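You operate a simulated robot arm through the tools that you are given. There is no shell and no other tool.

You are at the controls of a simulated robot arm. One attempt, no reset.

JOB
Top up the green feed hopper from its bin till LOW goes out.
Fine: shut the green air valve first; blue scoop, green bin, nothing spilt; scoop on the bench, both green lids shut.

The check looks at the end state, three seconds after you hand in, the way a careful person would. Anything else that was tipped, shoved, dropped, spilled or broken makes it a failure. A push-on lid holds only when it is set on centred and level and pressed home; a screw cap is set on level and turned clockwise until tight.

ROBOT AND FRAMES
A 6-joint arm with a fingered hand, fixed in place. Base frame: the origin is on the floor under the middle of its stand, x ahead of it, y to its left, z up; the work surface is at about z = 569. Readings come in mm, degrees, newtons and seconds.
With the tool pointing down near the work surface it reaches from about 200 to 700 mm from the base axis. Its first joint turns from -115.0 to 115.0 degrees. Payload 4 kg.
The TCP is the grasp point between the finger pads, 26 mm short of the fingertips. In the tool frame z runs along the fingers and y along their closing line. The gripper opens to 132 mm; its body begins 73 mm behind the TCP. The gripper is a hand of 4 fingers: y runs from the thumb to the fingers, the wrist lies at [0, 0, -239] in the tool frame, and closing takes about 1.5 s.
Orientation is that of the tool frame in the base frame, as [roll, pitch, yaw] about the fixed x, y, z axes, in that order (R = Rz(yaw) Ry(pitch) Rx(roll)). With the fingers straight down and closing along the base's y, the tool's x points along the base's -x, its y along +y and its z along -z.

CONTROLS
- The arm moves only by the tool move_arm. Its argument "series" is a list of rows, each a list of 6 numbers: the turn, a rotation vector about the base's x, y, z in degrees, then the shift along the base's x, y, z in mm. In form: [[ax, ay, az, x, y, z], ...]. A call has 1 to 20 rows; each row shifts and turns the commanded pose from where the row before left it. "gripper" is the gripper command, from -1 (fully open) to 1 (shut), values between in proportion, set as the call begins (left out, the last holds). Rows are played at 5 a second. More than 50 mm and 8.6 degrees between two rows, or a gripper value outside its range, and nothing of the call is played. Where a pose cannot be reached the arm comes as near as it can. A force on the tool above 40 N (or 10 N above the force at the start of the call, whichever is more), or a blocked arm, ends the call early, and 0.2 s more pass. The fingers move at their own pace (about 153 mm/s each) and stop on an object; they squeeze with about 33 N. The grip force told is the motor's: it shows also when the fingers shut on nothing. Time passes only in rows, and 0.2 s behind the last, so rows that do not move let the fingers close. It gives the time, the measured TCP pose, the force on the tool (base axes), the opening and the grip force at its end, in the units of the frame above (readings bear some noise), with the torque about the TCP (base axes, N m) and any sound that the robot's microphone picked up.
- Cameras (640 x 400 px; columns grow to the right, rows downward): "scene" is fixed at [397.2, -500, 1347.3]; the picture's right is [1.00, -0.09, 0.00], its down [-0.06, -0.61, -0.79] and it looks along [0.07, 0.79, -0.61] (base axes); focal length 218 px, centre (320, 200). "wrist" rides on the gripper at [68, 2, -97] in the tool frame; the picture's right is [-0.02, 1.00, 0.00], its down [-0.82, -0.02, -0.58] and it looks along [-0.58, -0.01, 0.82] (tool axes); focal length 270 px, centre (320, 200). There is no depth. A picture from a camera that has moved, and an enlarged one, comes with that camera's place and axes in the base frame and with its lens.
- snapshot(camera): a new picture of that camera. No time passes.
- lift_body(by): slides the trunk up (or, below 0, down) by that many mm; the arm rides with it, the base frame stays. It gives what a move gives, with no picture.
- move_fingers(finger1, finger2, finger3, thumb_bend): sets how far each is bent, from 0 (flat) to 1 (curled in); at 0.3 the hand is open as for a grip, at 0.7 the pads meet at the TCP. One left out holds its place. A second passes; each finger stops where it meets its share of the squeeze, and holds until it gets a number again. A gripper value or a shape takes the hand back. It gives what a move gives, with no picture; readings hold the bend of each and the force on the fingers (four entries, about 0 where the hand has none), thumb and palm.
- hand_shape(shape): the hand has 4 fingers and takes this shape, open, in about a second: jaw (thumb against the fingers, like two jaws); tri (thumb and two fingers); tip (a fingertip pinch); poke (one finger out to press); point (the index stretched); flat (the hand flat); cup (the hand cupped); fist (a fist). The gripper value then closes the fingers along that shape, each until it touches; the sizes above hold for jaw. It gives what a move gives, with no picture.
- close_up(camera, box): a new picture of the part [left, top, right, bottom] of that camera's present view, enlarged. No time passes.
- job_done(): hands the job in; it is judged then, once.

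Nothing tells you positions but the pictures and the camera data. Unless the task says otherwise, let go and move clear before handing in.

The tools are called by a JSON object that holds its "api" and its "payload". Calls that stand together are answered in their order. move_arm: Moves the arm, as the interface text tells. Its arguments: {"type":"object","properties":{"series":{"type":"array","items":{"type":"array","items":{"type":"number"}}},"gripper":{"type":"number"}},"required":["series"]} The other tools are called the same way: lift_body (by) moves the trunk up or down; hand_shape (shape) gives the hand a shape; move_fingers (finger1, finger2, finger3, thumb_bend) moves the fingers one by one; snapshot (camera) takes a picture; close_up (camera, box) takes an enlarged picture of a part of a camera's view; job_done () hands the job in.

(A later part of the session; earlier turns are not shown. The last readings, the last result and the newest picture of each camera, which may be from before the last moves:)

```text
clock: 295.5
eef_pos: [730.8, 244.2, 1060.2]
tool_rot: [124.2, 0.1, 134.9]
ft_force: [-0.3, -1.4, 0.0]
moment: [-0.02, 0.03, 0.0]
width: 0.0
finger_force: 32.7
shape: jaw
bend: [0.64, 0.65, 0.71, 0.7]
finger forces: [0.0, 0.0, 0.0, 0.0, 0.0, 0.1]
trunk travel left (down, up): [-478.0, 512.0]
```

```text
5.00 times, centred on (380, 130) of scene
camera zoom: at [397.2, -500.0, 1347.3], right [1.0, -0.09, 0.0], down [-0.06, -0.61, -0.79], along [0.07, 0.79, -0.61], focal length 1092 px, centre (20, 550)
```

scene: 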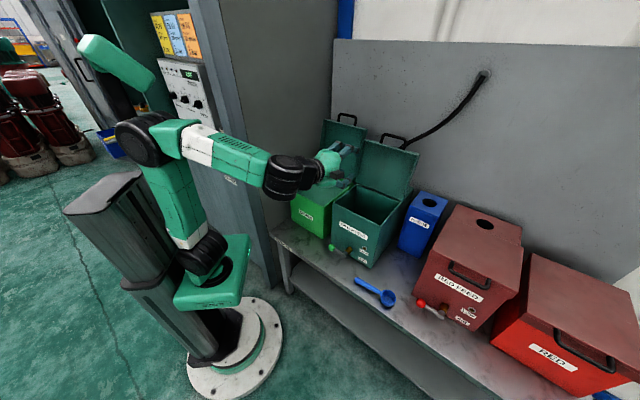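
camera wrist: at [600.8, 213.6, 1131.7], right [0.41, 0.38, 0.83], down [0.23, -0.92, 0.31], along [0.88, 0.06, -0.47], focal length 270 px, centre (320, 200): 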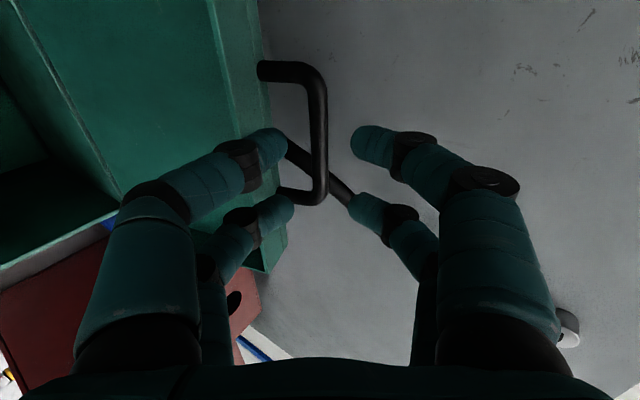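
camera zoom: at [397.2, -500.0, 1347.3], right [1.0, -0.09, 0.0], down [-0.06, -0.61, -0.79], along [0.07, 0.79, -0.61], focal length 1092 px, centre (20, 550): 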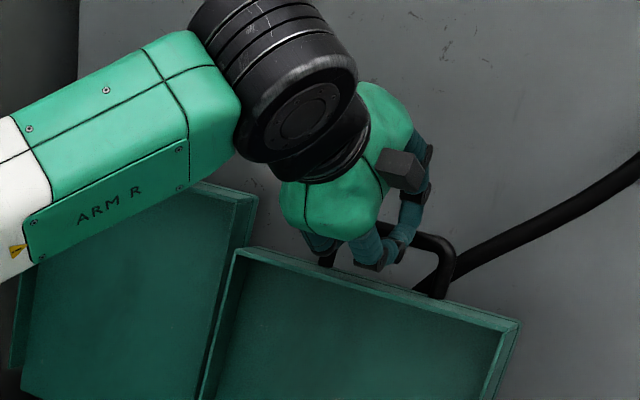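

The fingers closed just in front of the bar — the lid leans back further (~107°) and the bar is about 25 mm deeper. I'll back off, raise the trunk for reach, and go in deeper.

{"api": "move_arm", "payload": {"series": [[0, 0, 0, -12, -12, 11], [0, 0, 0, -12, -12, 11], [0, 0, 0, -12, -12, 12], [0, 0, 0, 0, 0, 0]], "gripper": 0.576}}

{"api": "lift_body", "payload": {"by": 100}}

{"api": "move_arm", "payload": {"series": [[0, 0, 0, 0, 0, -35], [0, 0, 0, 0, 0, -35], [0, 0, 0, 0, 0, -30], [0, 0, 0, 0, 0, 0]]}}

{"api": "close_up", "payload": {"camera": "wrist", "box": [200, 20, 440, 240]}}

```text
clock: 296.5
eef_pos: [694.2, 207.3, 1092.8]
tool_rot: [124.1, 0.0, 134.9]
ft_force: [-0.8, -0.3, -0.3]
moment: [-0.01, 0.0, 0.01]
width: 28.0
finger_force: 0.1
shape: jaw
bend: [0.73, 0.73, 0.73, 0.7]
finger forces: [0.0, 0.0, 0.0, 0.0, 0.0, 0.0]
trunk travel left (down, up): [-478.0, 512.0]
```

```text
clock: 297.8
eef_pos: [695.5, 208.6, 1193.1]
tool_rot: [124.0, 0.0, 134.9]
ft_force: [0.3, 0.3, 0.8]
moment: [0.01, 0.03, 0.05]
width: 27.7
finger_force: 0.1
shape: jaw
bend: [0.73, 0.73, 0.73, 0.7]
finger forces: [0.0, 0.0, 0.1, 0.0, 0.0, 0.0]
trunk travel left (down, up): [-578.0, 412.0]
```

```text
clock: 298.8
eef_pos: [694.3, 207.9, 1095.6]
tool_rot: [124.1, 0.0, 135.0]
ft_force: [-0.1, -0.2, -0.9]
moment: [-0.01, 0.01, -0.01]
width: 27.7
finger_force: 0.0
shape: jaw
bend: [0.73, 0.73, 0.73, 0.7]
finger forces: [0.0, 0.0, 0.1, 0.1, 0.0, 0.0]
trunk travel left (down, up): [-578.0, 412.0]
```

```text
1.82 times, centred on (320, 130) of wrist
camera zoom: at [591.2, 200.9, 1150.6], right [0.41, 0.38, 0.83], down [0.23, -0.92, 0.31], along [0.88, 0.06, -0.47], focal length 491 px, centre (320, 327)
```

zoom: 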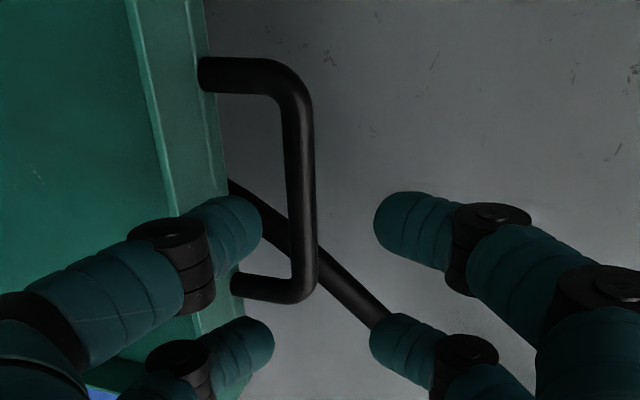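

{"api": "move_arm", "payload": {"series": [[0, 0, 0, 11.7, 11.7, -11.2], [0, 0, 0, 11.7, 11.7, -11.2], [0, 0, 0, 10.5, 10.5, -10], [0, 0, 0, 7, 7, -6.7], [0, 0, 0, 4.5, 4.5, -4.3], [0, 0, 0, 0, 0, 0]]}}

{"api": "close_up", "payload": {"camera": "wrist", "box": [200, 40, 440, 260]}}

{"api": "close_up", "payload": {"camera": "scene", "box": [330, 90, 430, 170]}}

```text
clock: 300.2
eef_pos: [741.7, 253.5, 1049.3]
tool_rot: [124.1, 0.0, 135.0]
ft_force: [0.0, -0.2, -0.2]
moment: [0.03, 0.0, 0.05]
width: 27.9
finger_force: 0.0
shape: jaw
bend: [0.73, 0.73, 0.73, 0.7]
finger forces: [0.1, 0.1, 0.0, 0.0, 0.0, 0.0]
trunk travel left (down, up): [-578.0, 412.0]
```

```text
1.82 times, centred on (320, 150) of wrist
camera zoom: at [637.1, 246.9, 1105.0], right [0.41, 0.38, 0.83], down [0.23, -0.92, 0.31], along [0.88, 0.06, -0.47], focal length 491 px, centre (320, 291)
```

zoom: 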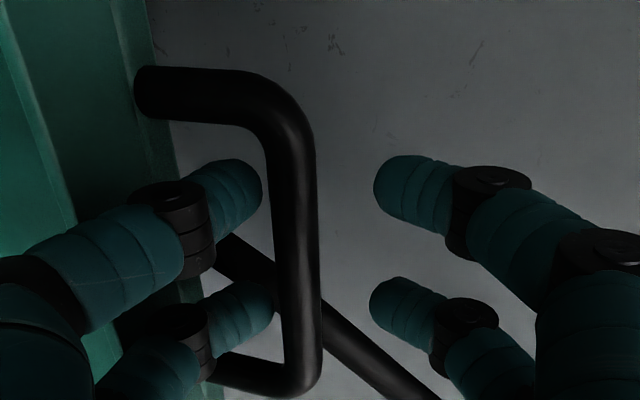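

```text
5.00 times, centred on (380, 130) of scene
camera zoom: at [397.2, -500.0, 1347.3], right [1.0, -0.09, 0.0], down [-0.06, -0.61, -0.79], along [0.07, 0.79, -0.61], focal length 1092 px, centre (20, 550)
```

zoom: 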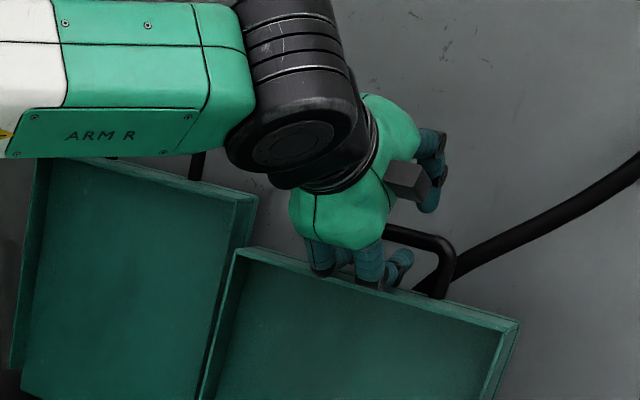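

Now the bar is level with the fingertips. Closing.

{"api": "move_arm", "payload": {"series": [[0, 0, 0, 0, 0, 0], [0, 0, 0, 0, 0, 0], [0, 0, 0, 0, 0, 0], [0, 0, 0, 0, 0, 0], [0, 0, 0, 0, 0, 0]], "gripper": 1}}

{"api": "close_up", "payload": {"camera": "wrist", "box": [200, 40, 440, 260]}}

```text
clock: 301.4
eef_pos: [740.8, 252.5, 1048.8]
tool_rot: [124.2, 0.0, 134.9]
ft_force: [-1.9, -0.5, -3.9]
moment: [-0.05, 0.07, 0.06]
width: 9.5
finger_force: 33.2
shape: jaw
bend: [0.67, 0.67, 0.73, 0.71]
finger forces: [26.9, 27.1, 28.1, 0.0, 27.8, 0.0]
trunk travel left (down, up): [-578.0, 412.0]
```

```text
1.82 times, centred on (320, 150) of wrist
camera zoom: at [637.2, 246.9, 1104.5], right [0.42, 0.38, 0.83], down [0.23, -0.92, 0.31], along [0.88, 0.06, -0.47], focal length 491 px, centre (320, 291)
```

zoom: 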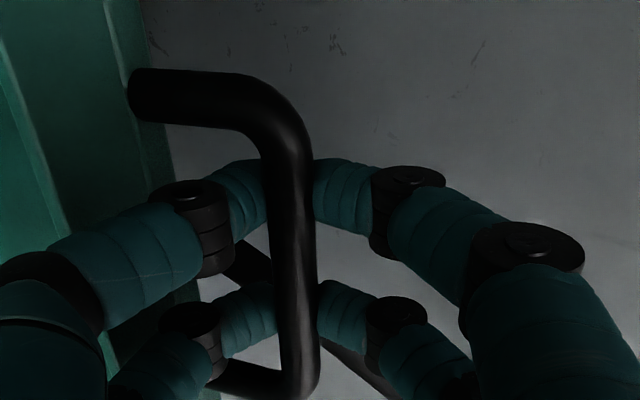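

The bar is firmly gripped. I'll swing the lid forward along its hinge arc.

{"api": "move_arm", "payload": {"series": [[0, 0, 0, -8.8, -8.8, 2.2], [0, 0, 0, -8.8, -8.8, 2.2], [0, 0, 0, -9.3, -9.3, 0.8], [0, 0, 0, -9.3, -9.3, 0.8], [0, 0, 0, -9.3, -9.3, -0.8], [0, 0, 0, -9.3, -9.3, -0.8], [0, 0, 0, 0, 0, 0]]}}

{"api": "close_up", "payload": {"camera": "wrist", "box": [200, 40, 440, 260]}}

{"api": "close_up", "payload": {"camera": "scene", "box": [310, 90, 430, 190]}}

```text
clock: 303.0
eef_pos: [686.2, 198.9, 1053.7]
tool_rot: [124.1, 0.0, 134.9]
ft_force: [4.4, -3.0, -7.8]
moment: [-0.02, -0.15, 0.04]
width: 9.8
finger_force: 32.6
shape: jaw
bend: [0.7, 0.7, 0.72, 0.71]
finger forces: [27.6, 28.4, 31.6, 0.1, 35.5, 0.0]
trunk travel left (down, up): [-578.0, 412.0]
```

```text
1.82 times, centred on (320, 150) of wrist
camera zoom: at [582.3, 192.4, 1109.5], right [0.42, 0.38, 0.83], down [0.23, -0.92, 0.31], along [0.88, 0.06, -0.47], focal length 491 px, centre (320, 291)
```

zoom: 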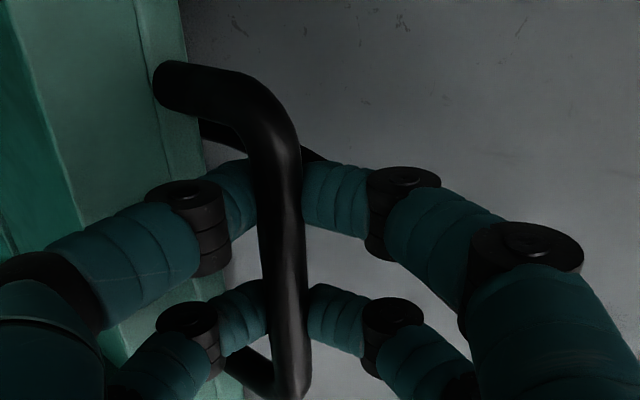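

```text
4.00 times, centred on (370, 140) of scene
camera zoom: at [397.2, -500.0, 1347.3], right [1.0, -0.09, 0.0], down [-0.06, -0.61, -0.79], along [0.07, 0.79, -0.61], focal length 874 px, centre (120, 440)
```

zoom: 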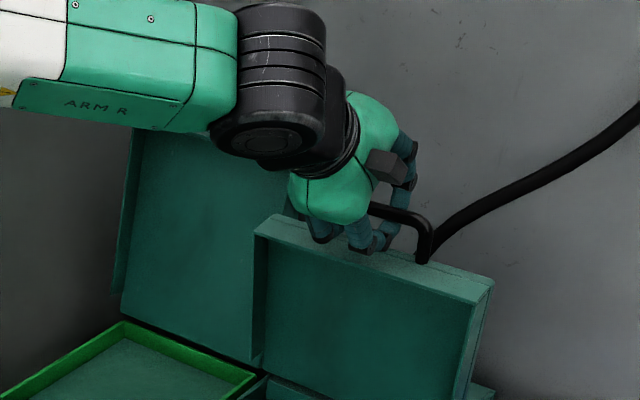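

The lid follows well. Continuing down the arc.

{"api": "move_arm", "payload": {"series": [[0, 0, 0, -9.1, -9.1, -3.4], [0, 0, 0, -9.1, -9.1, -3.4], [0, 0, 0, -8.8, -8.8, -4.5], [0, 0, 0, -8.8, -8.8, -4.5], [0, 0, 0, -8.5, -8.5, -5.5], [0, 0, 0, -8.5, -8.5, -5.5], [0, 0, 0, -7.9, -7.9, -6.8], [0, 0, 0, -7.9, -7.9, -6.9], [0, 0, 0, 0, 0, 0]]}}

{"api": "close_up", "payload": {"camera": "wrist", "box": [200, 40, 440, 260]}}

{"api": "close_up", "payload": {"camera": "scene", "box": [310, 110, 430, 210]}}

```text
clock: 305.0
eef_pos: [619.8, 133.3, 1008.0]
tool_rot: [124.5, -0.3, 135.2]
ft_force: [10.1, 11.1, -23.0]
moment: [0.12, -0.14, 0.1]
width: 7.9
finger_force: 32.7
shape: jaw
bend: [0.71, 0.71, 0.73, 0.73]
finger forces: [0.0, 0.0, 0.1, 0.0, 0.1, 0.0]
trunk travel left (down, up): [-578.0, 412.0]
```

```text
1.82 times, centred on (320, 150) of wrist
camera zoom: at [515.7, 126.2, 1064.3], right [0.42, 0.38, 0.82], down [0.23, -0.92, 0.31], along [0.88, 0.06, -0.48], focal length 491 px, centre (320, 291)
```

zoom: 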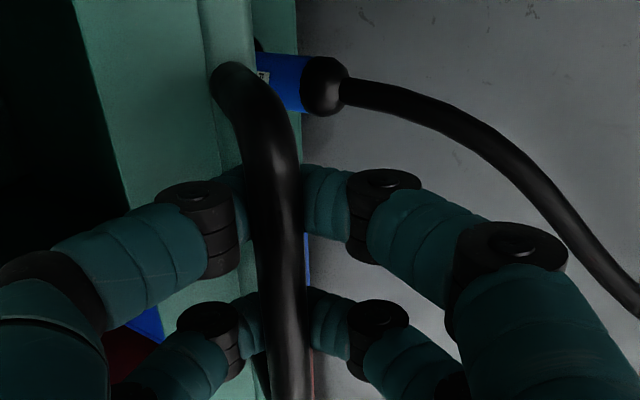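

```text
4.00 times, centred on (370, 160) of scene
camera zoom: at [397.2, -500.0, 1347.3], right [1.0, -0.09, 0.0], down [-0.06, -0.61, -0.79], along [0.07, 0.79, -0.61], focal length 874 px, centre (120, 360)
```

zoom: 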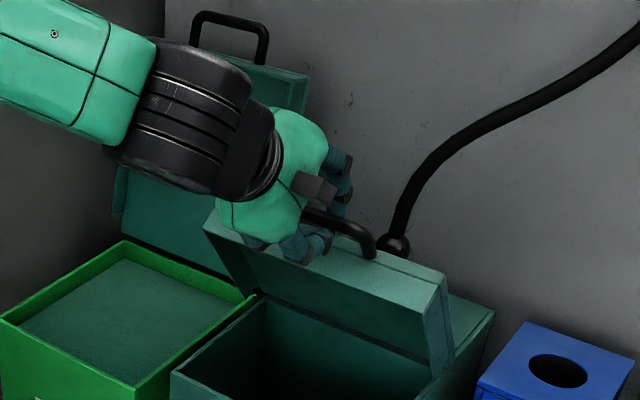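

The hand ran slightly wide of the arc (pull of ~27 N). I'll correct inward onto the path I used when opening, and continue.

{"api": "move_arm", "payload": {"series": [[0, 0, 0, 3.3, 3.3, -8.1], [0, 0, 0, -8.3, -8.3, -8.2], [0, 0, 0, -8.3, -8.3, -8.2], [0, 0, 0, -10.2, -10.2, -12.6], [0, 0, 0, -9.3, -9.3, -13.8], [0, 0, 0, 0, 0, 0]]}}

{"api": "close_up", "payload": {"camera": "wrist", "box": [200, 40, 440, 260]}}

{"api": "close_up", "payload": {"camera": "scene", "box": [310, 130, 430, 230]}}

```text
clock: 306.4
eef_pos: [586.6, 101.4, 959.4]
tool_rot: [124.2, 0.0, 134.9]
ft_force: [13.5, 6.8, -12.1]
moment: [0.12, -0.28, 0.03]
width: 7.4
finger_force: 33.5
shape: jaw
bend: [0.71, 0.71, 0.73, 0.72]
finger forces: [0.1, 0.0, 0.0, 0.0, 0.1, 0.1]
trunk travel left (down, up): [-578.0, 412.0]
```

```text
1.82 times, centred on (320, 150) of wrist
camera zoom: at [482.2, 94.0, 1016.0], right [0.42, 0.38, 0.83], down [0.23, -0.92, 0.31], along [0.88, 0.06, -0.47], focal length 491 px, centre (320, 291)
```

zoom: 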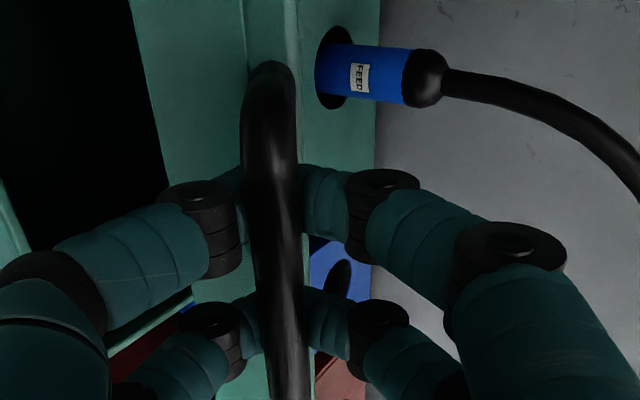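

```text
4.00 times, centred on (370, 180) of scene
camera zoom: at [397.2, -500.0, 1347.3], right [1.0, -0.09, 0.0], down [-0.06, -0.61, -0.79], along [0.07, 0.79, -0.61], focal length 874 px, centre (120, 280)
```

zoom: 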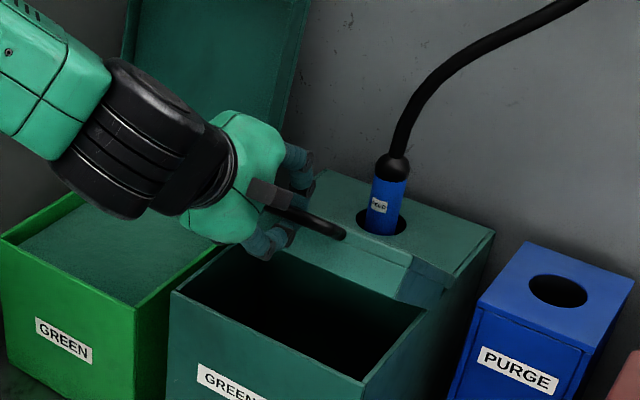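

{"api": "move_arm", "payload": {"series": [[0, 0, 0, 2.5, 2.5, -3], [0, 0, 0, -8.4, -8.4, -14.9], [0, 0, 0, -7.6, -7.6, -15.9], [0, 0, 0, -6.5, -6.5, -16.7], [0, 0, 0, -5.4, -5.4, -17.5], [0, 0, 0, 0, 0, 0]]}}

{"api": "close_up", "payload": {"camera": "scene", "box": [310, 140, 430, 240]}}

{"api": "snapshot", "payload": {"camera": "wrist"}}

```text
clock: 307.6
eef_pos: [562.8, 76.8, 896.5]
tool_rot: [124.1, -0.1, 135.2]
ft_force: [23.0, 15.9, -10.9]
moment: [0.17, -0.34, -0.01]
width: 5.8
finger_force: 33.1
shape: jaw
bend: [0.7, 0.7, 0.73, 0.71]
finger forces: [0.0, 0.0, 0.1, 0.0, 0.1, 0.0]
trunk travel left (down, up): [-578.0, 412.0]
stopped in row 6: the force on the tool passed its limit at 40 N (the readings are from after the stop); the commanded pose is now the measured one
```

```text
4.00 times, centred on (370, 190) of scene
camera zoom: at [397.2, -500.0, 1347.3], right [1.0, -0.09, 0.0], down [-0.06, -0.61, -0.79], along [0.07, 0.79, -0.61], focal length 874 px, centre (120, 240)
```

zoom: 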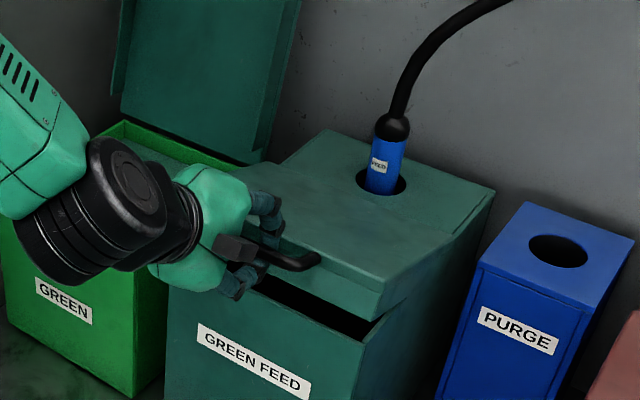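

```text
taken
camera wrist: at [458.1, 70.2, 952.7], right [0.41, 0.38, 0.83], down [0.23, -0.92, 0.31], along [0.88, 0.07, -0.47], focal length 270 px, centre (320, 200)
```

wrist: 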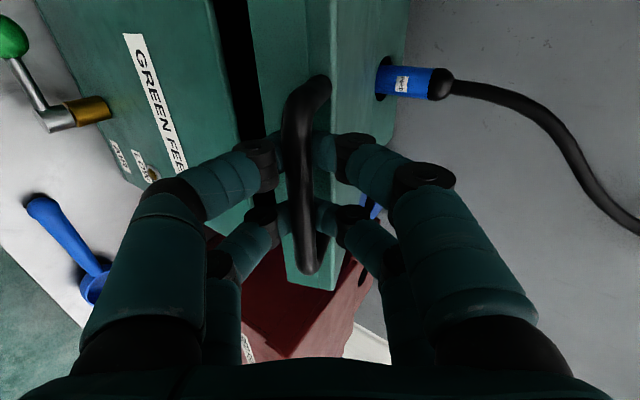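

The hand is pulling the lid slightly toward me; I'll ease forward 8 mm and keep lowering.

{"api": "move_arm", "payload": {"series": [[0, 0, 0, 4, 4, -2], [0, 0, 0, 3, 3, -4], [0, 0, 0, 0, 0, 0]]}}

{"api": "move_arm", "payload": {"series": [[0, 0, 0, -2, -2, -9], [0, 0, 0, -1.5, -1.5, -9], [0, 0, 0, -1.5, -1.5, -9], [0, 0, 0, 0, 0, 0]]}}

{"api": "close_up", "payload": {"camera": "scene", "box": [310, 140, 430, 240]}}

```text
clock: 308.4
eef_pos: [566.1, 80.8, 891.9]
tool_rot: [124.0, -0.1, 135.1]
ft_force: [0.6, -0.3, 0.6]
moment: [-0.02, -0.02, 0.04]
width: 6.0
finger_force: 32.6
shape: jaw
bend: [0.71, 0.7, 0.73, 0.71]
finger forces: [0.0, 0.1, 0.0, 0.0, 0.1, 0.0]
trunk travel left (down, up): [-578.0, 412.0]
```

```text
clock: 309.4
eef_pos: [560.3, 77.0, 865.8]
tool_rot: [124.0, 0.1, 134.9]
ft_force: [0.1, -0.4, -0.2]
moment: [0.03, 0.04, 0.01]
width: 6.1
finger_force: 33.0
shape: jaw
bend: [0.71, 0.7, 0.73, 0.71]
finger forces: [0.0, 0.1, 0.0, 0.0, 0.0, 0.0]
trunk travel left (down, up): [-578.0, 412.0]
```

```text
4.00 times, centred on (370, 190) of scene
camera zoom: at [397.2, -500.0, 1347.3], right [1.0, -0.09, 0.0], down [-0.06, -0.61, -0.79], along [0.07, 0.79, -0.61], focal length 874 px, centre (120, 240)
```

zoom: 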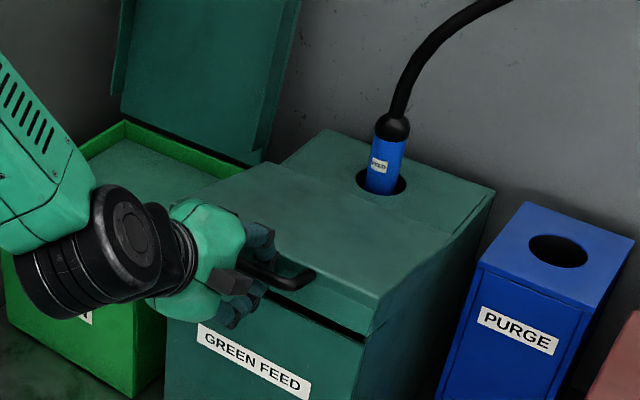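

Nearly shut. Continuing down gently.

{"api": "move_arm", "payload": {"series": [[0, 0, 0, -1.2, -1.2, -9], [0, 0, 0, -1, -1, -9], [0, 0, 0, -0.6, -0.6, -9], [0, 0, 0, -0.3, -0.3, -8], [0, 0, 0, 0, 0, -5], [0, 0, 0, 0, 0, 0]]}}

{"api": "close_up", "payload": {"camera": "scene", "box": [310, 140, 430, 240]}}

{"api": "snapshot", "payload": {"camera": "wrist"}}

```text
clock: 310.8
eef_pos: [556.6, 72.6, 825.5]
tool_rot: [124.0, 0.0, 135.0]
ft_force: [0.1, -0.2, -0.4]
moment: [-0.03, -0.06, 0.01]
width: 6.1
finger_force: 33.1
shape: jaw
bend: [0.71, 0.7, 0.73, 0.71]
finger forces: [0.0, 0.0, 0.1, 0.0, 0.0, 0.0]
trunk travel left (down, up): [-578.0, 412.0]
```

```text
4.00 times, centred on (370, 190) of scene
camera zoom: at [397.2, -500.0, 1347.3], right [1.0, -0.09, 0.0], down [-0.06, -0.61, -0.79], along [0.07, 0.79, -0.61], focal length 874 px, centre (120, 240)
```

zoom: 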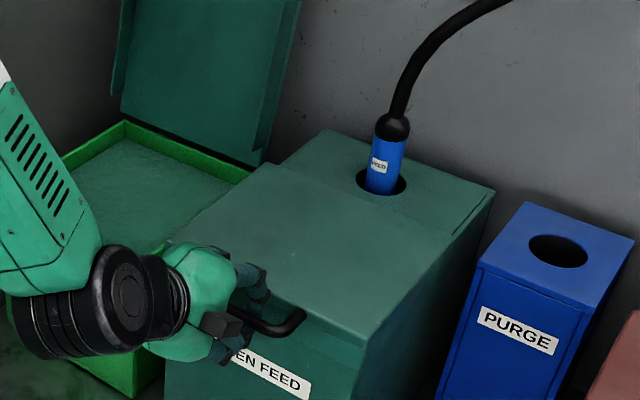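

```text
taken
camera wrist: at [452.3, 66.6, 881.0], right [0.41, 0.38, 0.83], down [0.23, -0.92, 0.31], along [0.88, 0.06, -0.47], focal length 270 px, centre (320, 200)
```

wrist: 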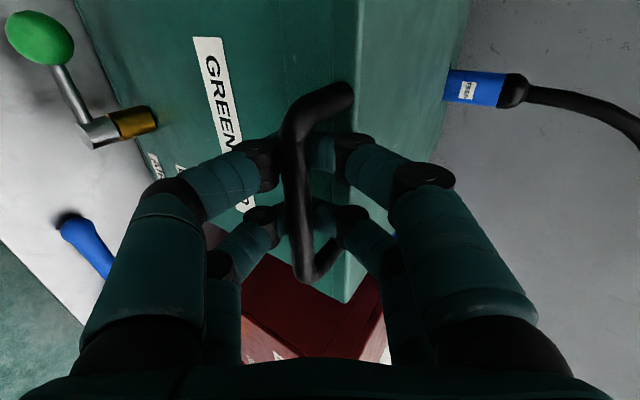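

The lid looks shut; I'll press it down to be sure it is home.

{"api": "move_arm", "payload": {"series": [[0, 0, 0, 0, 0, -4], [0, 0, 0, 0, 0, -4], [0, 0, 0, 0, 0, -4], [0, 0, 0, 0, 0, -3], [0, 0, 0, 0, 0, 0]]}}

{"api": "close_up", "payload": {"camera": "scene", "box": [320, 160, 420, 240]}}

{"api": "snapshot", "payload": {"camera": "wrist"}}

```text
clock: 312.0
eef_pos: [557.4, 73.4, 811.1]
tool_rot: [124.0, 0.0, 134.9]
ft_force: [-0.3, 0.0, 0.2]
moment: [-0.02, 0.0, 0.01]
width: 6.2
finger_force: 32.9
shape: jaw
bend: [0.71, 0.7, 0.73, 0.71]
finger forces: [0.0, 0.0, 0.0, 0.0, 0.1, 0.1]
trunk travel left (down, up): [-578.0, 412.0]
```

```text
5.00 times, centred on (370, 200) of scene
camera zoom: at [397.2, -500.0, 1347.3], right [1.0, -0.09, 0.0], down [-0.06, -0.61, -0.79], along [0.07, 0.79, -0.61], focal length 1092 px, centre (70, 200)
```

zoom: 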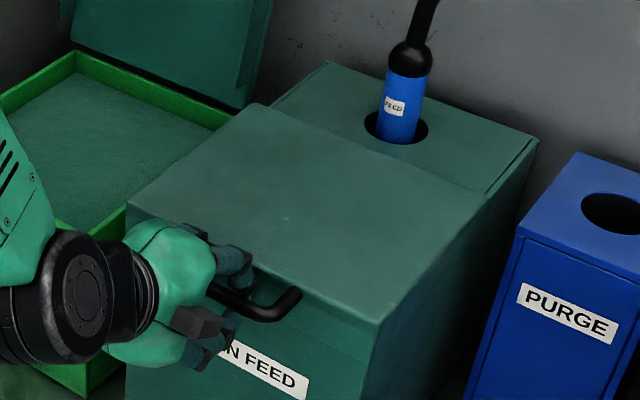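

```text
taken
camera wrist: at [453.8, 67.6, 865.6], right [0.41, 0.38, 0.83], down [0.23, -0.92, 0.3], along [0.88, 0.07, -0.47], focal length 270 px, centre (320, 200)
```

wrist: 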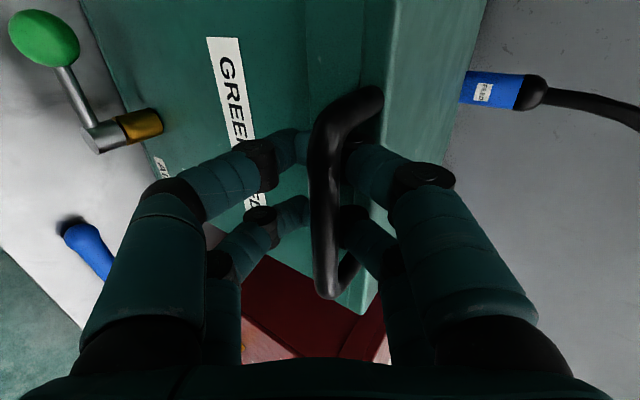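

The bar now floats free in the cage, so the lid is resting shut. I'll press down on the bar a little to confirm.

{"api": "move_arm", "payload": {"series": [[0, 0, 0, 0, 0, -3], [0, 0, 0, 0, 0, -3], [0, 0, 0, 0, 0, -3], [0, 0, 0, 0, 0, -3], [0, 0, 0, 0, 0, 0]]}}

{"api": "close_up", "payload": {"camera": "scene", "box": [320, 160, 420, 240]}}

```text
clock: 313.2
eef_pos: [557.2, 74.7, 799.5]
tool_rot: [123.9, 0.0, 135.0]
ft_force: [3.7, 3.3, 8.0]
moment: [-0.1, 0.08, 0.02]
width: 6.1
finger_force: 32.8
shape: jaw
bend: [0.71, 0.7, 0.73, 0.71]
finger forces: [3.6, 3.7, 0.1, 0.1, 0.0, 0.1]
trunk travel left (down, up): [-578.0, 412.0]
```

```text
5.00 times, centred on (370, 200) of scene
camera zoom: at [397.2, -500.0, 1347.3], right [1.0, -0.09, 0.0], down [-0.06, -0.61, -0.79], along [0.07, 0.79, -0.61], focal length 1092 px, centre (70, 200)
```

zoom: 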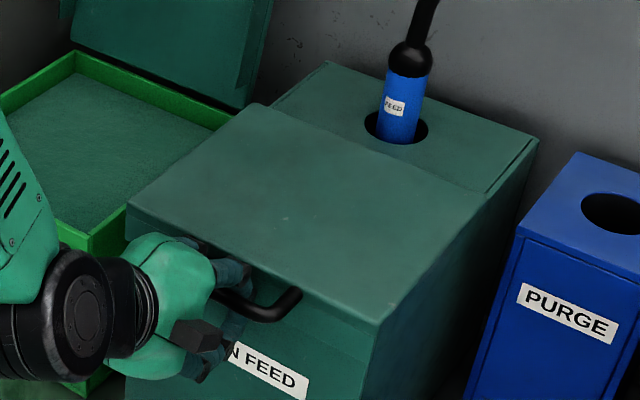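

The lid is home (it takes 8 N without moving). I'll centre the bar in the cage, open, and back out.

{"api": "move_arm", "payload": {"series": [[0, 0, 0, -5, -5, 9], [0, 0, 0, -5, -5, 7], [0, 0, 0, 0, 0, 0]]}}

{"api": "snapshot", "payload": {"camera": "wrist"}}

```text
clock: 313.7
eef_pos: [555.9, 72.2, 809.2]
tool_rot: [123.5, 0.1, 135.3]
ft_force: [22.0, 18.2, -1.4]
moment: [-0.38, 0.43, 0.0]
width: 5.5
finger_force: 32.7
shape: jaw
bend: [0.71, 0.7, 0.73, 0.71]
finger forces: [11.9, 12.2, 0.0, 0.0, 0.0, 0.1]
trunk travel left (down, up): [-578.0, 412.0]
stopped in row 2: the force on the tool passed its limit at 47 N (the readings are from after the stop); the commanded pose is now the measured one
```

```text
taken
camera wrist: at [451.5, 64.9, 864.4], right [0.41, 0.38, 0.83], down [0.23, -0.92, 0.3], along [0.88, 0.07, -0.46], focal length 270 px, centre (320, 200)
```

wrist: 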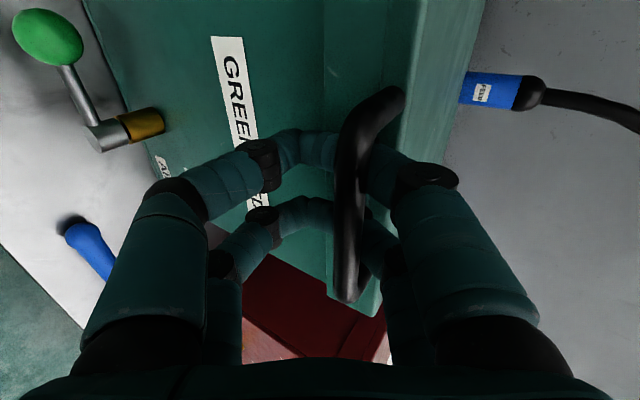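

I'm hooking the bar with the upper fingers; I'll ease forward and up, then open.

{"api": "move_arm", "payload": {"series": [[0, 0, 0, 2.5, 2.5, 3], [0, 0, 0, 0, 0, 6], [0, 0, 0, 0, 0, 0]]}}

{"api": "snapshot", "payload": {"camera": "wrist"}}

```text
clock: 314.5
eef_pos: [555.7, 73.4, 817.9]
tool_rot: [123.7, 0.0, 135.1]
ft_force: [13.6, 8.5, -2.2]
moment: [-0.16, 0.27, 0.03]
width: 5.5
finger_force: 32.9
shape: jaw
bend: [0.71, 0.7, 0.73, 0.71]
finger forces: [6.1, 6.8, 0.0, 0.1, 0.0, 0.0]
trunk travel left (down, up): [-578.0, 412.0]
```

```text
taken
camera wrist: at [451.9, 66.3, 872.6], right [0.41, 0.38, 0.83], down [0.23, -0.92, 0.3], along [0.88, 0.07, -0.47], focal length 270 px, centre (320, 200)
```

wrist: 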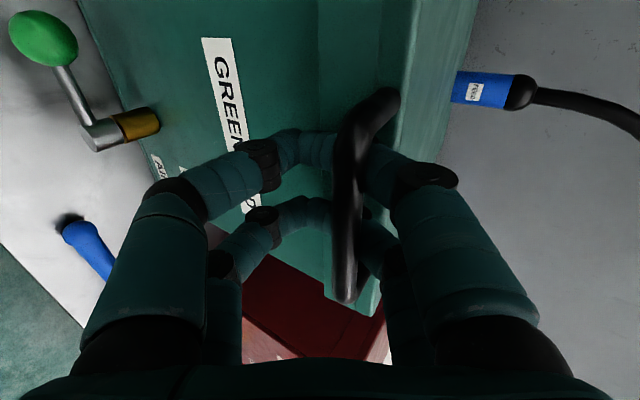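

{"api": "move_arm", "payload": {"series": [[0, 0, 0, 3.5, 3.5, 3], [0, 0, 0, 0, 0, 0]]}}

{"api": "move_arm", "payload": {"series": [[0, 0, 0, 0, 0, 0], [0, 0, 0, 0, 0, 0], [0, 0, 0, 0, 0, 0]], "gripper": 0.3}}

{"api": "snapshot", "payload": {"camera": "wrist"}}

{"api": "close_up", "payload": {"camera": "scene", "box": [310, 160, 420, 260]}}

```text
clock: 315.1
eef_pos: [558.5, 76.7, 821.8]
tool_rot: [123.6, 0.2, 135.3]
ft_force: [0.1, 0.2, -0.7]
moment: [-0.02, 0.0, 0.02]
width: 5.9
finger_force: 33.2
shape: jaw
bend: [0.71, 0.71, 0.73, 0.71]
finger forces: [0.0, 0.0, 0.0, 0.0, 0.1, 0.0]
trunk travel left (down, up): [-578.0, 412.0]
```

```text
clock: 315.9
eef_pos: [556.8, 75.1, 821.3]
tool_rot: [123.7, 0.0, 135.1]
ft_force: [-16.4, -13.4, -1.6]
moment: [0.11, -0.07, 0.04]
width: 40.7
finger_force: 0.0
shape: jaw
bend: [0.78, 0.78, 0.74, 0.7]
finger forces: [10.9, 11.0, 0.0, 0.1, 0.0, 0.0]
trunk travel left (down, up): [-578.0, 412.0]
```

```text
taken
camera wrist: at [452.6, 68.0, 876.7], right [0.41, 0.38, 0.83], down [0.23, -0.92, 0.3], along [0.88, 0.07, -0.47], focal length 270 px, centre (320, 200)
```

wrist: 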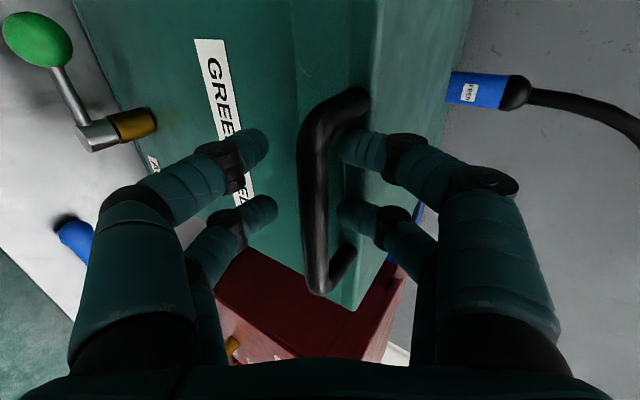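

```text
4.00 times, centred on (365, 210) of scene
camera zoom: at [397.2, -500.0, 1347.3], right [1.0, -0.09, 0.0], down [-0.06, -0.61, -0.79], along [0.07, 0.79, -0.61], focal length 874 px, centre (140, 160)
```

zoom: 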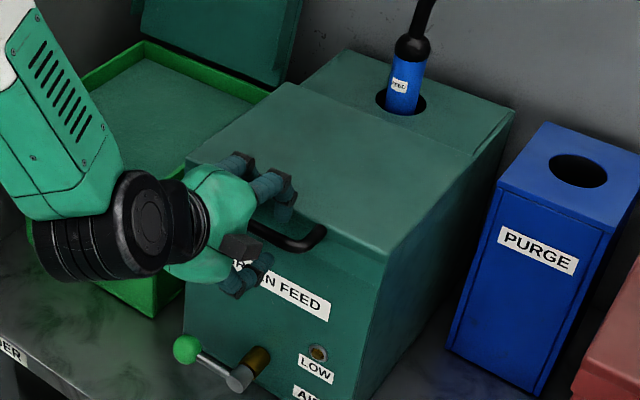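

Open around the bar. Backing straight out.

{"api": "move_arm", "payload": {"series": [[0, 0, 0, -4, -4, 2], [0, 0, 0, -7, -7, 6.5], [0, 0, 0, -9, -9, 8.5], [0, 0, 0, -12, -12, 11], [0, 0, 0, -15, -15, 14], [0, 0, 0, 0, 0, 0]]}}

{"api": "snapshot", "payload": {"camera": "wrist"}}

{"api": "close_up", "payload": {"camera": "scene", "box": [290, 160, 420, 280]}}

```text
clock: 317.3
eef_pos: [515.5, 27.9, 863.1]
tool_rot: [123.7, 0.0, 135.2]
ft_force: [-0.5, -0.9, 0.5]
moment: [0.0, 0.0, -0.02]
width: 45.7
finger_force: 0.1
shape: jaw
bend: [0.74, 0.74, 0.74, 0.7]
finger forces: [0.1, 0.0, 0.1, 0.0, 0.0, 0.0]
trunk travel left (down, up): [-578.0, 412.0]
```

```text
taken
camera wrist: at [410.7, 21.6, 919.0], right [0.41, 0.38, 0.83], down [0.23, -0.92, 0.3], along [0.88, 0.07, -0.46], focal length 270 px, centre (320, 200)
```

wrist: 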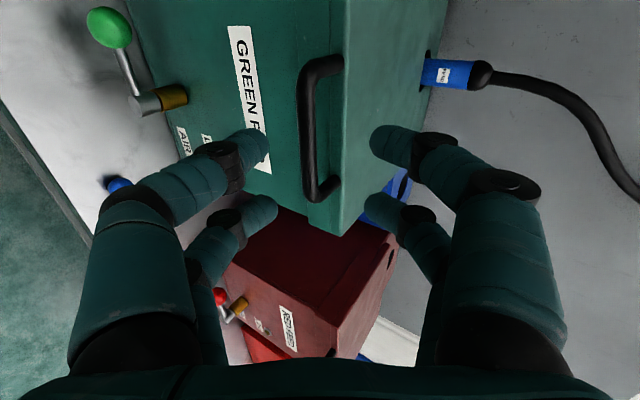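

```text
3.33 times, centred on (355, 220) of scene
camera zoom: at [397.2, -500.0, 1347.3], right [1.0, -0.09, 0.0], down [-0.06, -0.61, -0.79], along [0.07, 0.79, -0.61], focal length 728 px, centre (203, 133)
```

zoom: 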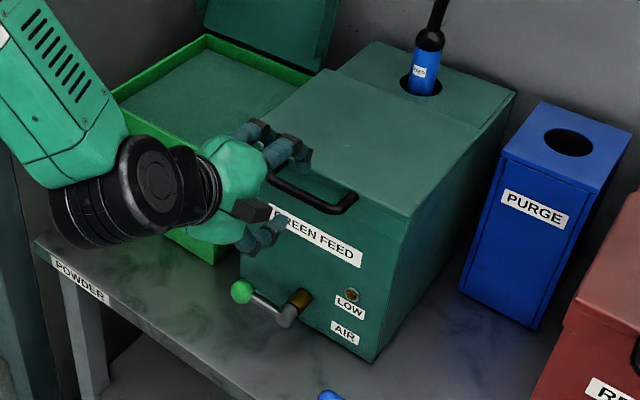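

The hopper lid is shut and the hopper hasn't moved; the lamp is out. Now the bin lid: I'll go up and across in front of its handle.

{"api": "move_arm", "payload": {"series": [[0, 0, 0, -3, -3, 35], [0, 0, 0, 0, 0, 42], [0, 0, 0, 0, 0, 42], [0, 0, 0, 0, 0, 42], [0, 0, 0, 0, 0, 42], [0, 0, 0, 0, 0, 42], [0, 0, 0, 0, 20, 5], [0, 0, 0, 0, 37, 0], [0, 0, 0, 1, 40, 0], [0, 0, 0, 1, 40, 0], [0, 0, 0, 1, 40, 0], [0, 0, 0, 1, 40, 0], [0, 0, 0, 1, 40, 0], [0, 0, 0, 1, 40, 0], [0, 0, 0, 1, 40, 0], [0, 0, 0, 0, 30, 0], [0, 0, 0, 0, 10, 0], [0, 0, 0, 0, 0, 0]], "gripper": 0.576}}

{"api": "snapshot", "payload": {"camera": "wrist"}}

{"api": "snapshot", "payload": {"camera": "scene"}}

```text
clock: 321.1
eef_pos: [515.7, 404.5, 1115.4]
tool_rot: [123.7, 0.1, 135.2]
ft_force: [0.4, 0.2, -0.4]
moment: [0.01, 0.01, -0.01]
width: 28.2
finger_force: 0.0
shape: jaw
bend: [0.73, 0.73, 0.73, 0.7]
finger forces: [0.1, 0.1, 0.0, 0.0, 0.0, 0.0]
trunk travel left (down, up): [-578.0, 412.0]
```

```text
taken
camera wrist: at [411.3, 398.4, 1170.4], right [0.41, 0.38, 0.83], down [0.23, -0.92, 0.3], along [0.88, 0.07, -0.46], focal length 270 px, centre (320, 200)
```

wrist: 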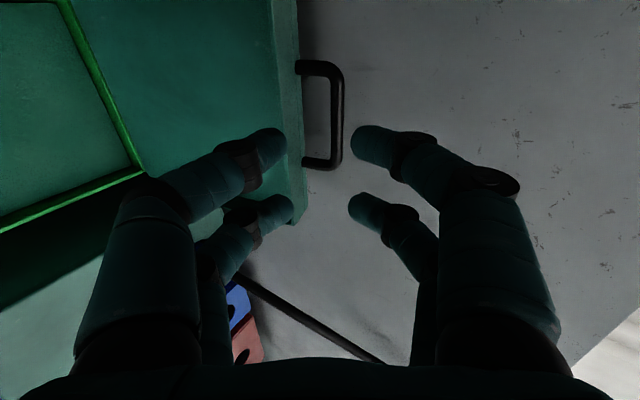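

```text
taken
```

scene: 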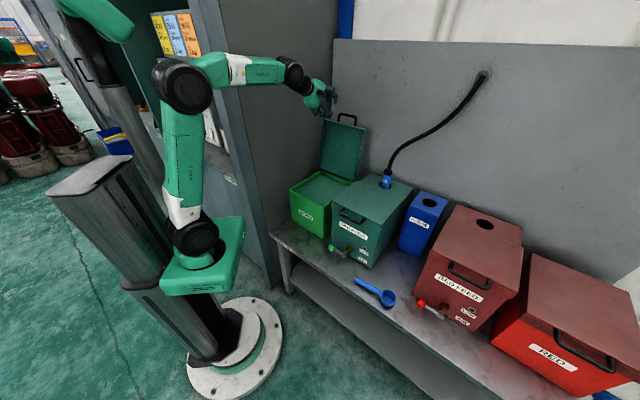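

The bin lid's handle bar is at about d=768, z=1055, centred at s=86. I'll line up and go in toward it.

{"api": "move_arm", "payload": {"series": [[0, 0, 0, 11.6, 3.2, 15.7], [0, 0, 0, 11.8, 11.8, -11.1], [0, 0, 0, 11.8, 11.8, -11.1], [0, 0, 0, 11.8, 11.8, -11.1], [0, 0, 0, 11.8, 11.8, -11.1], [0, 0, 0, 0, 0, 0]]}}

{"api": "close_up", "payload": {"camera": "wrist", "box": [200, 40, 440, 260]}}

{"api": "close_up", "payload": {"camera": "scene", "box": [300, 80, 400, 160]}}

```text
clock: 322.5
eef_pos: [576.8, 453.2, 1086.0]
tool_rot: [123.7, 0.1, 135.2]
ft_force: [-0.5, 0.3, -0.9]
moment: [-0.01, -0.01, 0.01]
width: 28.3
finger_force: 0.0
shape: jaw
bend: [0.73, 0.73, 0.73, 0.7]
finger forces: [0.1, 0.1, 0.1, 0.0, 0.0, 0.0]
trunk travel left (down, up): [-578.0, 412.0]
```

```text
1.82 times, centred on (320, 150) of wrist
camera zoom: at [471.6, 445.8, 1140.3], right [0.41, 0.38, 0.83], down [0.23, -0.92, 0.3], along [0.88, 0.07, -0.46], focal length 491 px, centre (320, 291)
```

zoom: 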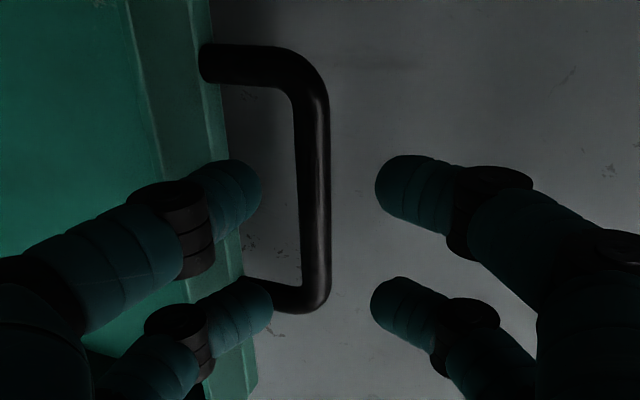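

```text
5.00 times, centred on (350, 120) of scene
camera zoom: at [397.2, -500.0, 1347.3], right [1.0, -0.09, 0.0], down [-0.06, -0.61, -0.79], along [0.07, 0.79, -0.61], focal length 1092 px, centre (170, 600)
```

zoom: 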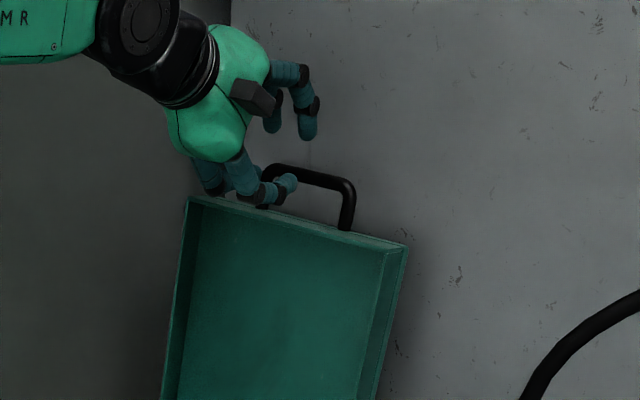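

{"api": "move_arm", "payload": {"series": [[0, 0, 0, 9.4, 9.4, -8.9], [0, 0, 0, 9.4, 9.4, -8.9], [0, 0, 0, 7, 7, -6.7], [0, 0, 0, 0, 0, 0]]}}

{"api": "close_up", "payload": {"camera": "wrist", "box": [200, 40, 440, 260]}}

{"api": "close_up", "payload": {"camera": "scene", "box": [300, 80, 400, 160]}}

```text
clock: 323.5
eef_pos: [600.5, 480.3, 1061.0]
tool_rot: [123.6, 0.0, 135.2]
ft_force: [0.1, -0.5, -1.1]
moment: [-0.01, -0.02, 0.03]
width: 28.1
finger_force: 0.2
shape: jaw
bend: [0.73, 0.73, 0.73, 0.7]
finger forces: [0.1, 0.0, 0.0, 0.0, 0.0, 0.1]
trunk travel left (down, up): [-578.0, 412.0]
```

```text
1.82 times, centred on (320, 150) of wrist
camera zoom: at [496.7, 473.4, 1115.3], right [0.41, 0.38, 0.83], down [0.23, -0.92, 0.3], along [0.88, 0.07, -0.46], focal length 491 px, centre (320, 291)
```

zoom: 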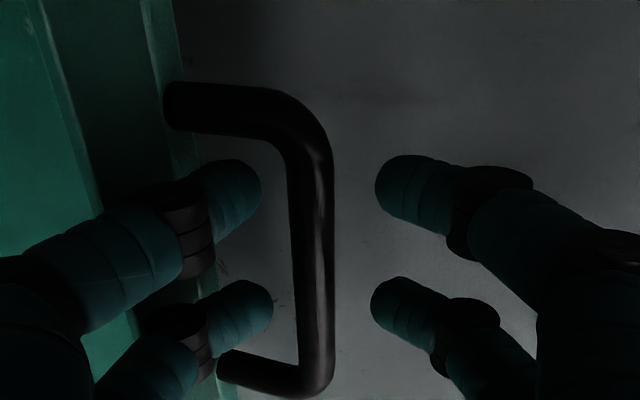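

```text
5.00 times, centred on (350, 120) of scene
camera zoom: at [397.2, -500.0, 1347.3], right [1.0, -0.09, 0.0], down [-0.06, -0.61, -0.79], along [0.07, 0.79, -0.61], focal length 1092 px, centre (170, 600)
```

zoom: 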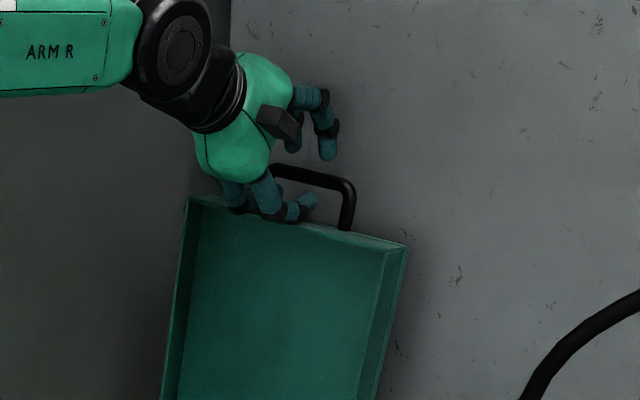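

{"api": "move_arm", "payload": {"series": [[0, 0, 0, 5.4, 5.4, -1], [0, 0, 0, 4.2, 4.2, -4], [0, 0, 0, 0, 0, 0]]}}

{"api": "close_up", "payload": {"camera": "wrist", "box": [200, 40, 440, 260]}}

```text
clock: 324.3
eef_pos: [609.1, 488.9, 1056.7]
tool_rot: [123.6, 0.1, 135.2]
ft_force: [0.7, 0.3, 2.2]
moment: [-0.06, -0.03, -0.01]
width: 28.0
finger_force: 0.1
shape: jaw
bend: [0.73, 0.73, 0.73, 0.7]
finger forces: [0.1, 0.0, 1.4, 0.0, 0.0, 0.1]
trunk travel left (down, up): [-578.0, 412.0]
```

```text
1.82 times, centred on (320, 150) of wrist
camera zoom: at [505.4, 482.0, 1110.8], right [0.41, 0.38, 0.83], down [0.23, -0.92, 0.3], along [0.88, 0.07, -0.46], focal length 491 px, centre (320, 291)
```

zoom: 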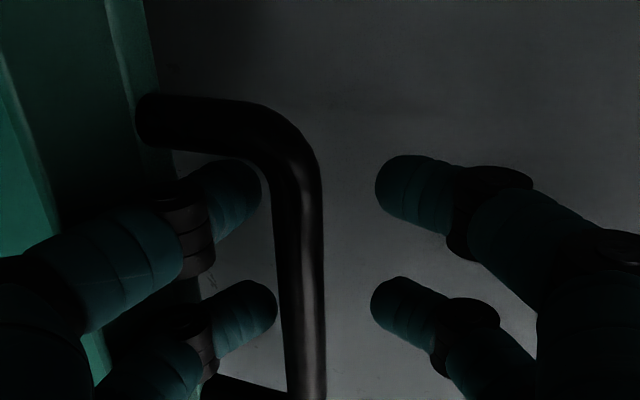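

The view matches the successful grip on the other lid. Closing.

{"api": "move_arm", "payload": {"series": [[0, 0, 0, 0, 0, 0], [0, 0, 0, 0, 0, 0], [0, 0, 0, 0, 0, 0], [0, 0, 0, 0, 0, 0], [0, 0, 0, 0, 0, 0]], "gripper": 1}}

{"api": "close_up", "payload": {"camera": "wrist", "box": [200, 40, 440, 260]}}

{"api": "close_up", "payload": {"camera": "scene", "box": [300, 80, 400, 160]}}

```text
clock: 325.5
eef_pos: [609.6, 489.7, 1055.3]
tool_rot: [123.8, 0.1, 135.3]
ft_force: [-1.1, -0.9, -3.3]
moment: [-0.02, -0.05, -0.02]
width: 1.6
finger_force: 33.0
shape: jaw
bend: [0.64, 0.63, 0.74, 0.71]
finger forces: [0.0, 0.0, 0.0, 0.0, 0.0, 0.1]
trunk travel left (down, up): [-578.0, 412.0]
```

```text
1.82 times, centred on (320, 150) of wrist
camera zoom: at [505.6, 482.2, 1109.8], right [0.41, 0.38, 0.83], down [0.23, -0.92, 0.3], along [0.88, 0.07, -0.47], focal length 491 px, centre (320, 291)
```

zoom: 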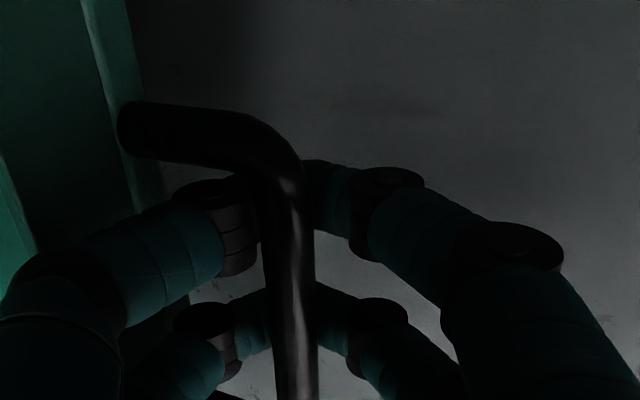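

```text
5.00 times, centred on (350, 120) of scene
camera zoom: at [397.2, -500.0, 1347.3], right [1.0, -0.09, 0.0], down [-0.06, -0.61, -0.79], along [0.07, 0.79, -0.61], focal length 1092 px, centre (170, 600)
```

zoom: 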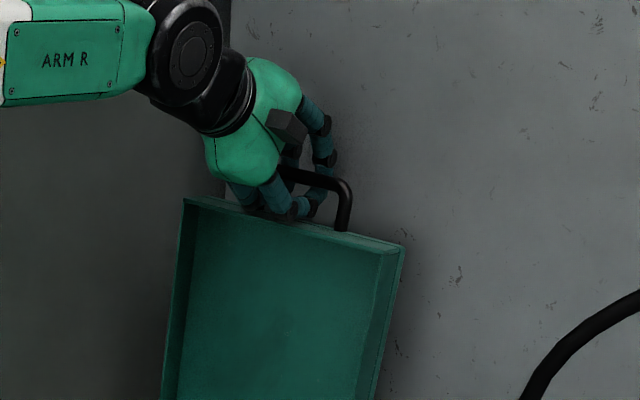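

The bar is caged. I'll pull the bin lid forward along its arc, watching the force.

{"api": "move_arm", "payload": {"series": [[0, 0, 0, -8, -8, 2], [0, 0, 0, -12, -12, 3], [0, 0, 0, -12.1, -12.1, 2.2], [0, 0, 0, -12.2, -12.2, 1], [0, 0, 0, 0, 0, 0]]}}

{"api": "close_up", "payload": {"camera": "scene", "box": [280, 80, 400, 180]}}

{"api": "close_up", "payload": {"camera": "wrist", "box": [200, 40, 440, 260]}}

```text
clock: 326.7
eef_pos: [566.2, 445.8, 1062.1]
tool_rot: [124.0, -0.1, 135.2]
ft_force: [0.4, -0.3, -14.1]
moment: [-0.11, -0.23, 0.03]
width: 0.9
finger_force: 32.7
shape: jaw
bend: [0.64, 0.63, 0.74, 0.71]
finger forces: [0.0, 0.0, 0.0, 0.0, 0.1, 0.0]
trunk travel left (down, up): [-578.0, 412.0]
```

```text
4.00 times, centred on (340, 130) of scene
camera zoom: at [397.2, -500.0, 1347.3], right [1.0, -0.09, 0.0], down [-0.06, -0.61, -0.79], along [0.07, 0.79, -0.61], focal length 874 px, centre (240, 480)
```

zoom: 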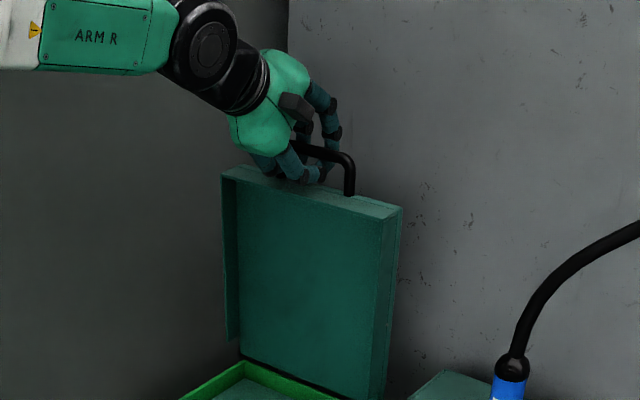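

```text
1.82 times, centred on (320, 150) of wrist
camera zoom: at [462.4, 439.0, 1116.9], right [0.41, 0.38, 0.83], down [0.23, -0.92, 0.31], along [0.88, 0.07, -0.47], focal length 491 px, centre (320, 291)
```

zoom: 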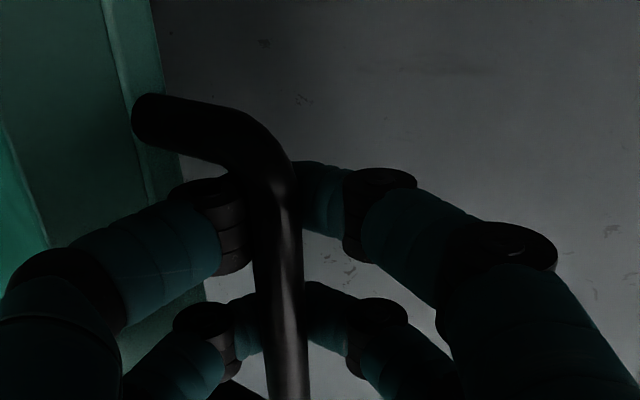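

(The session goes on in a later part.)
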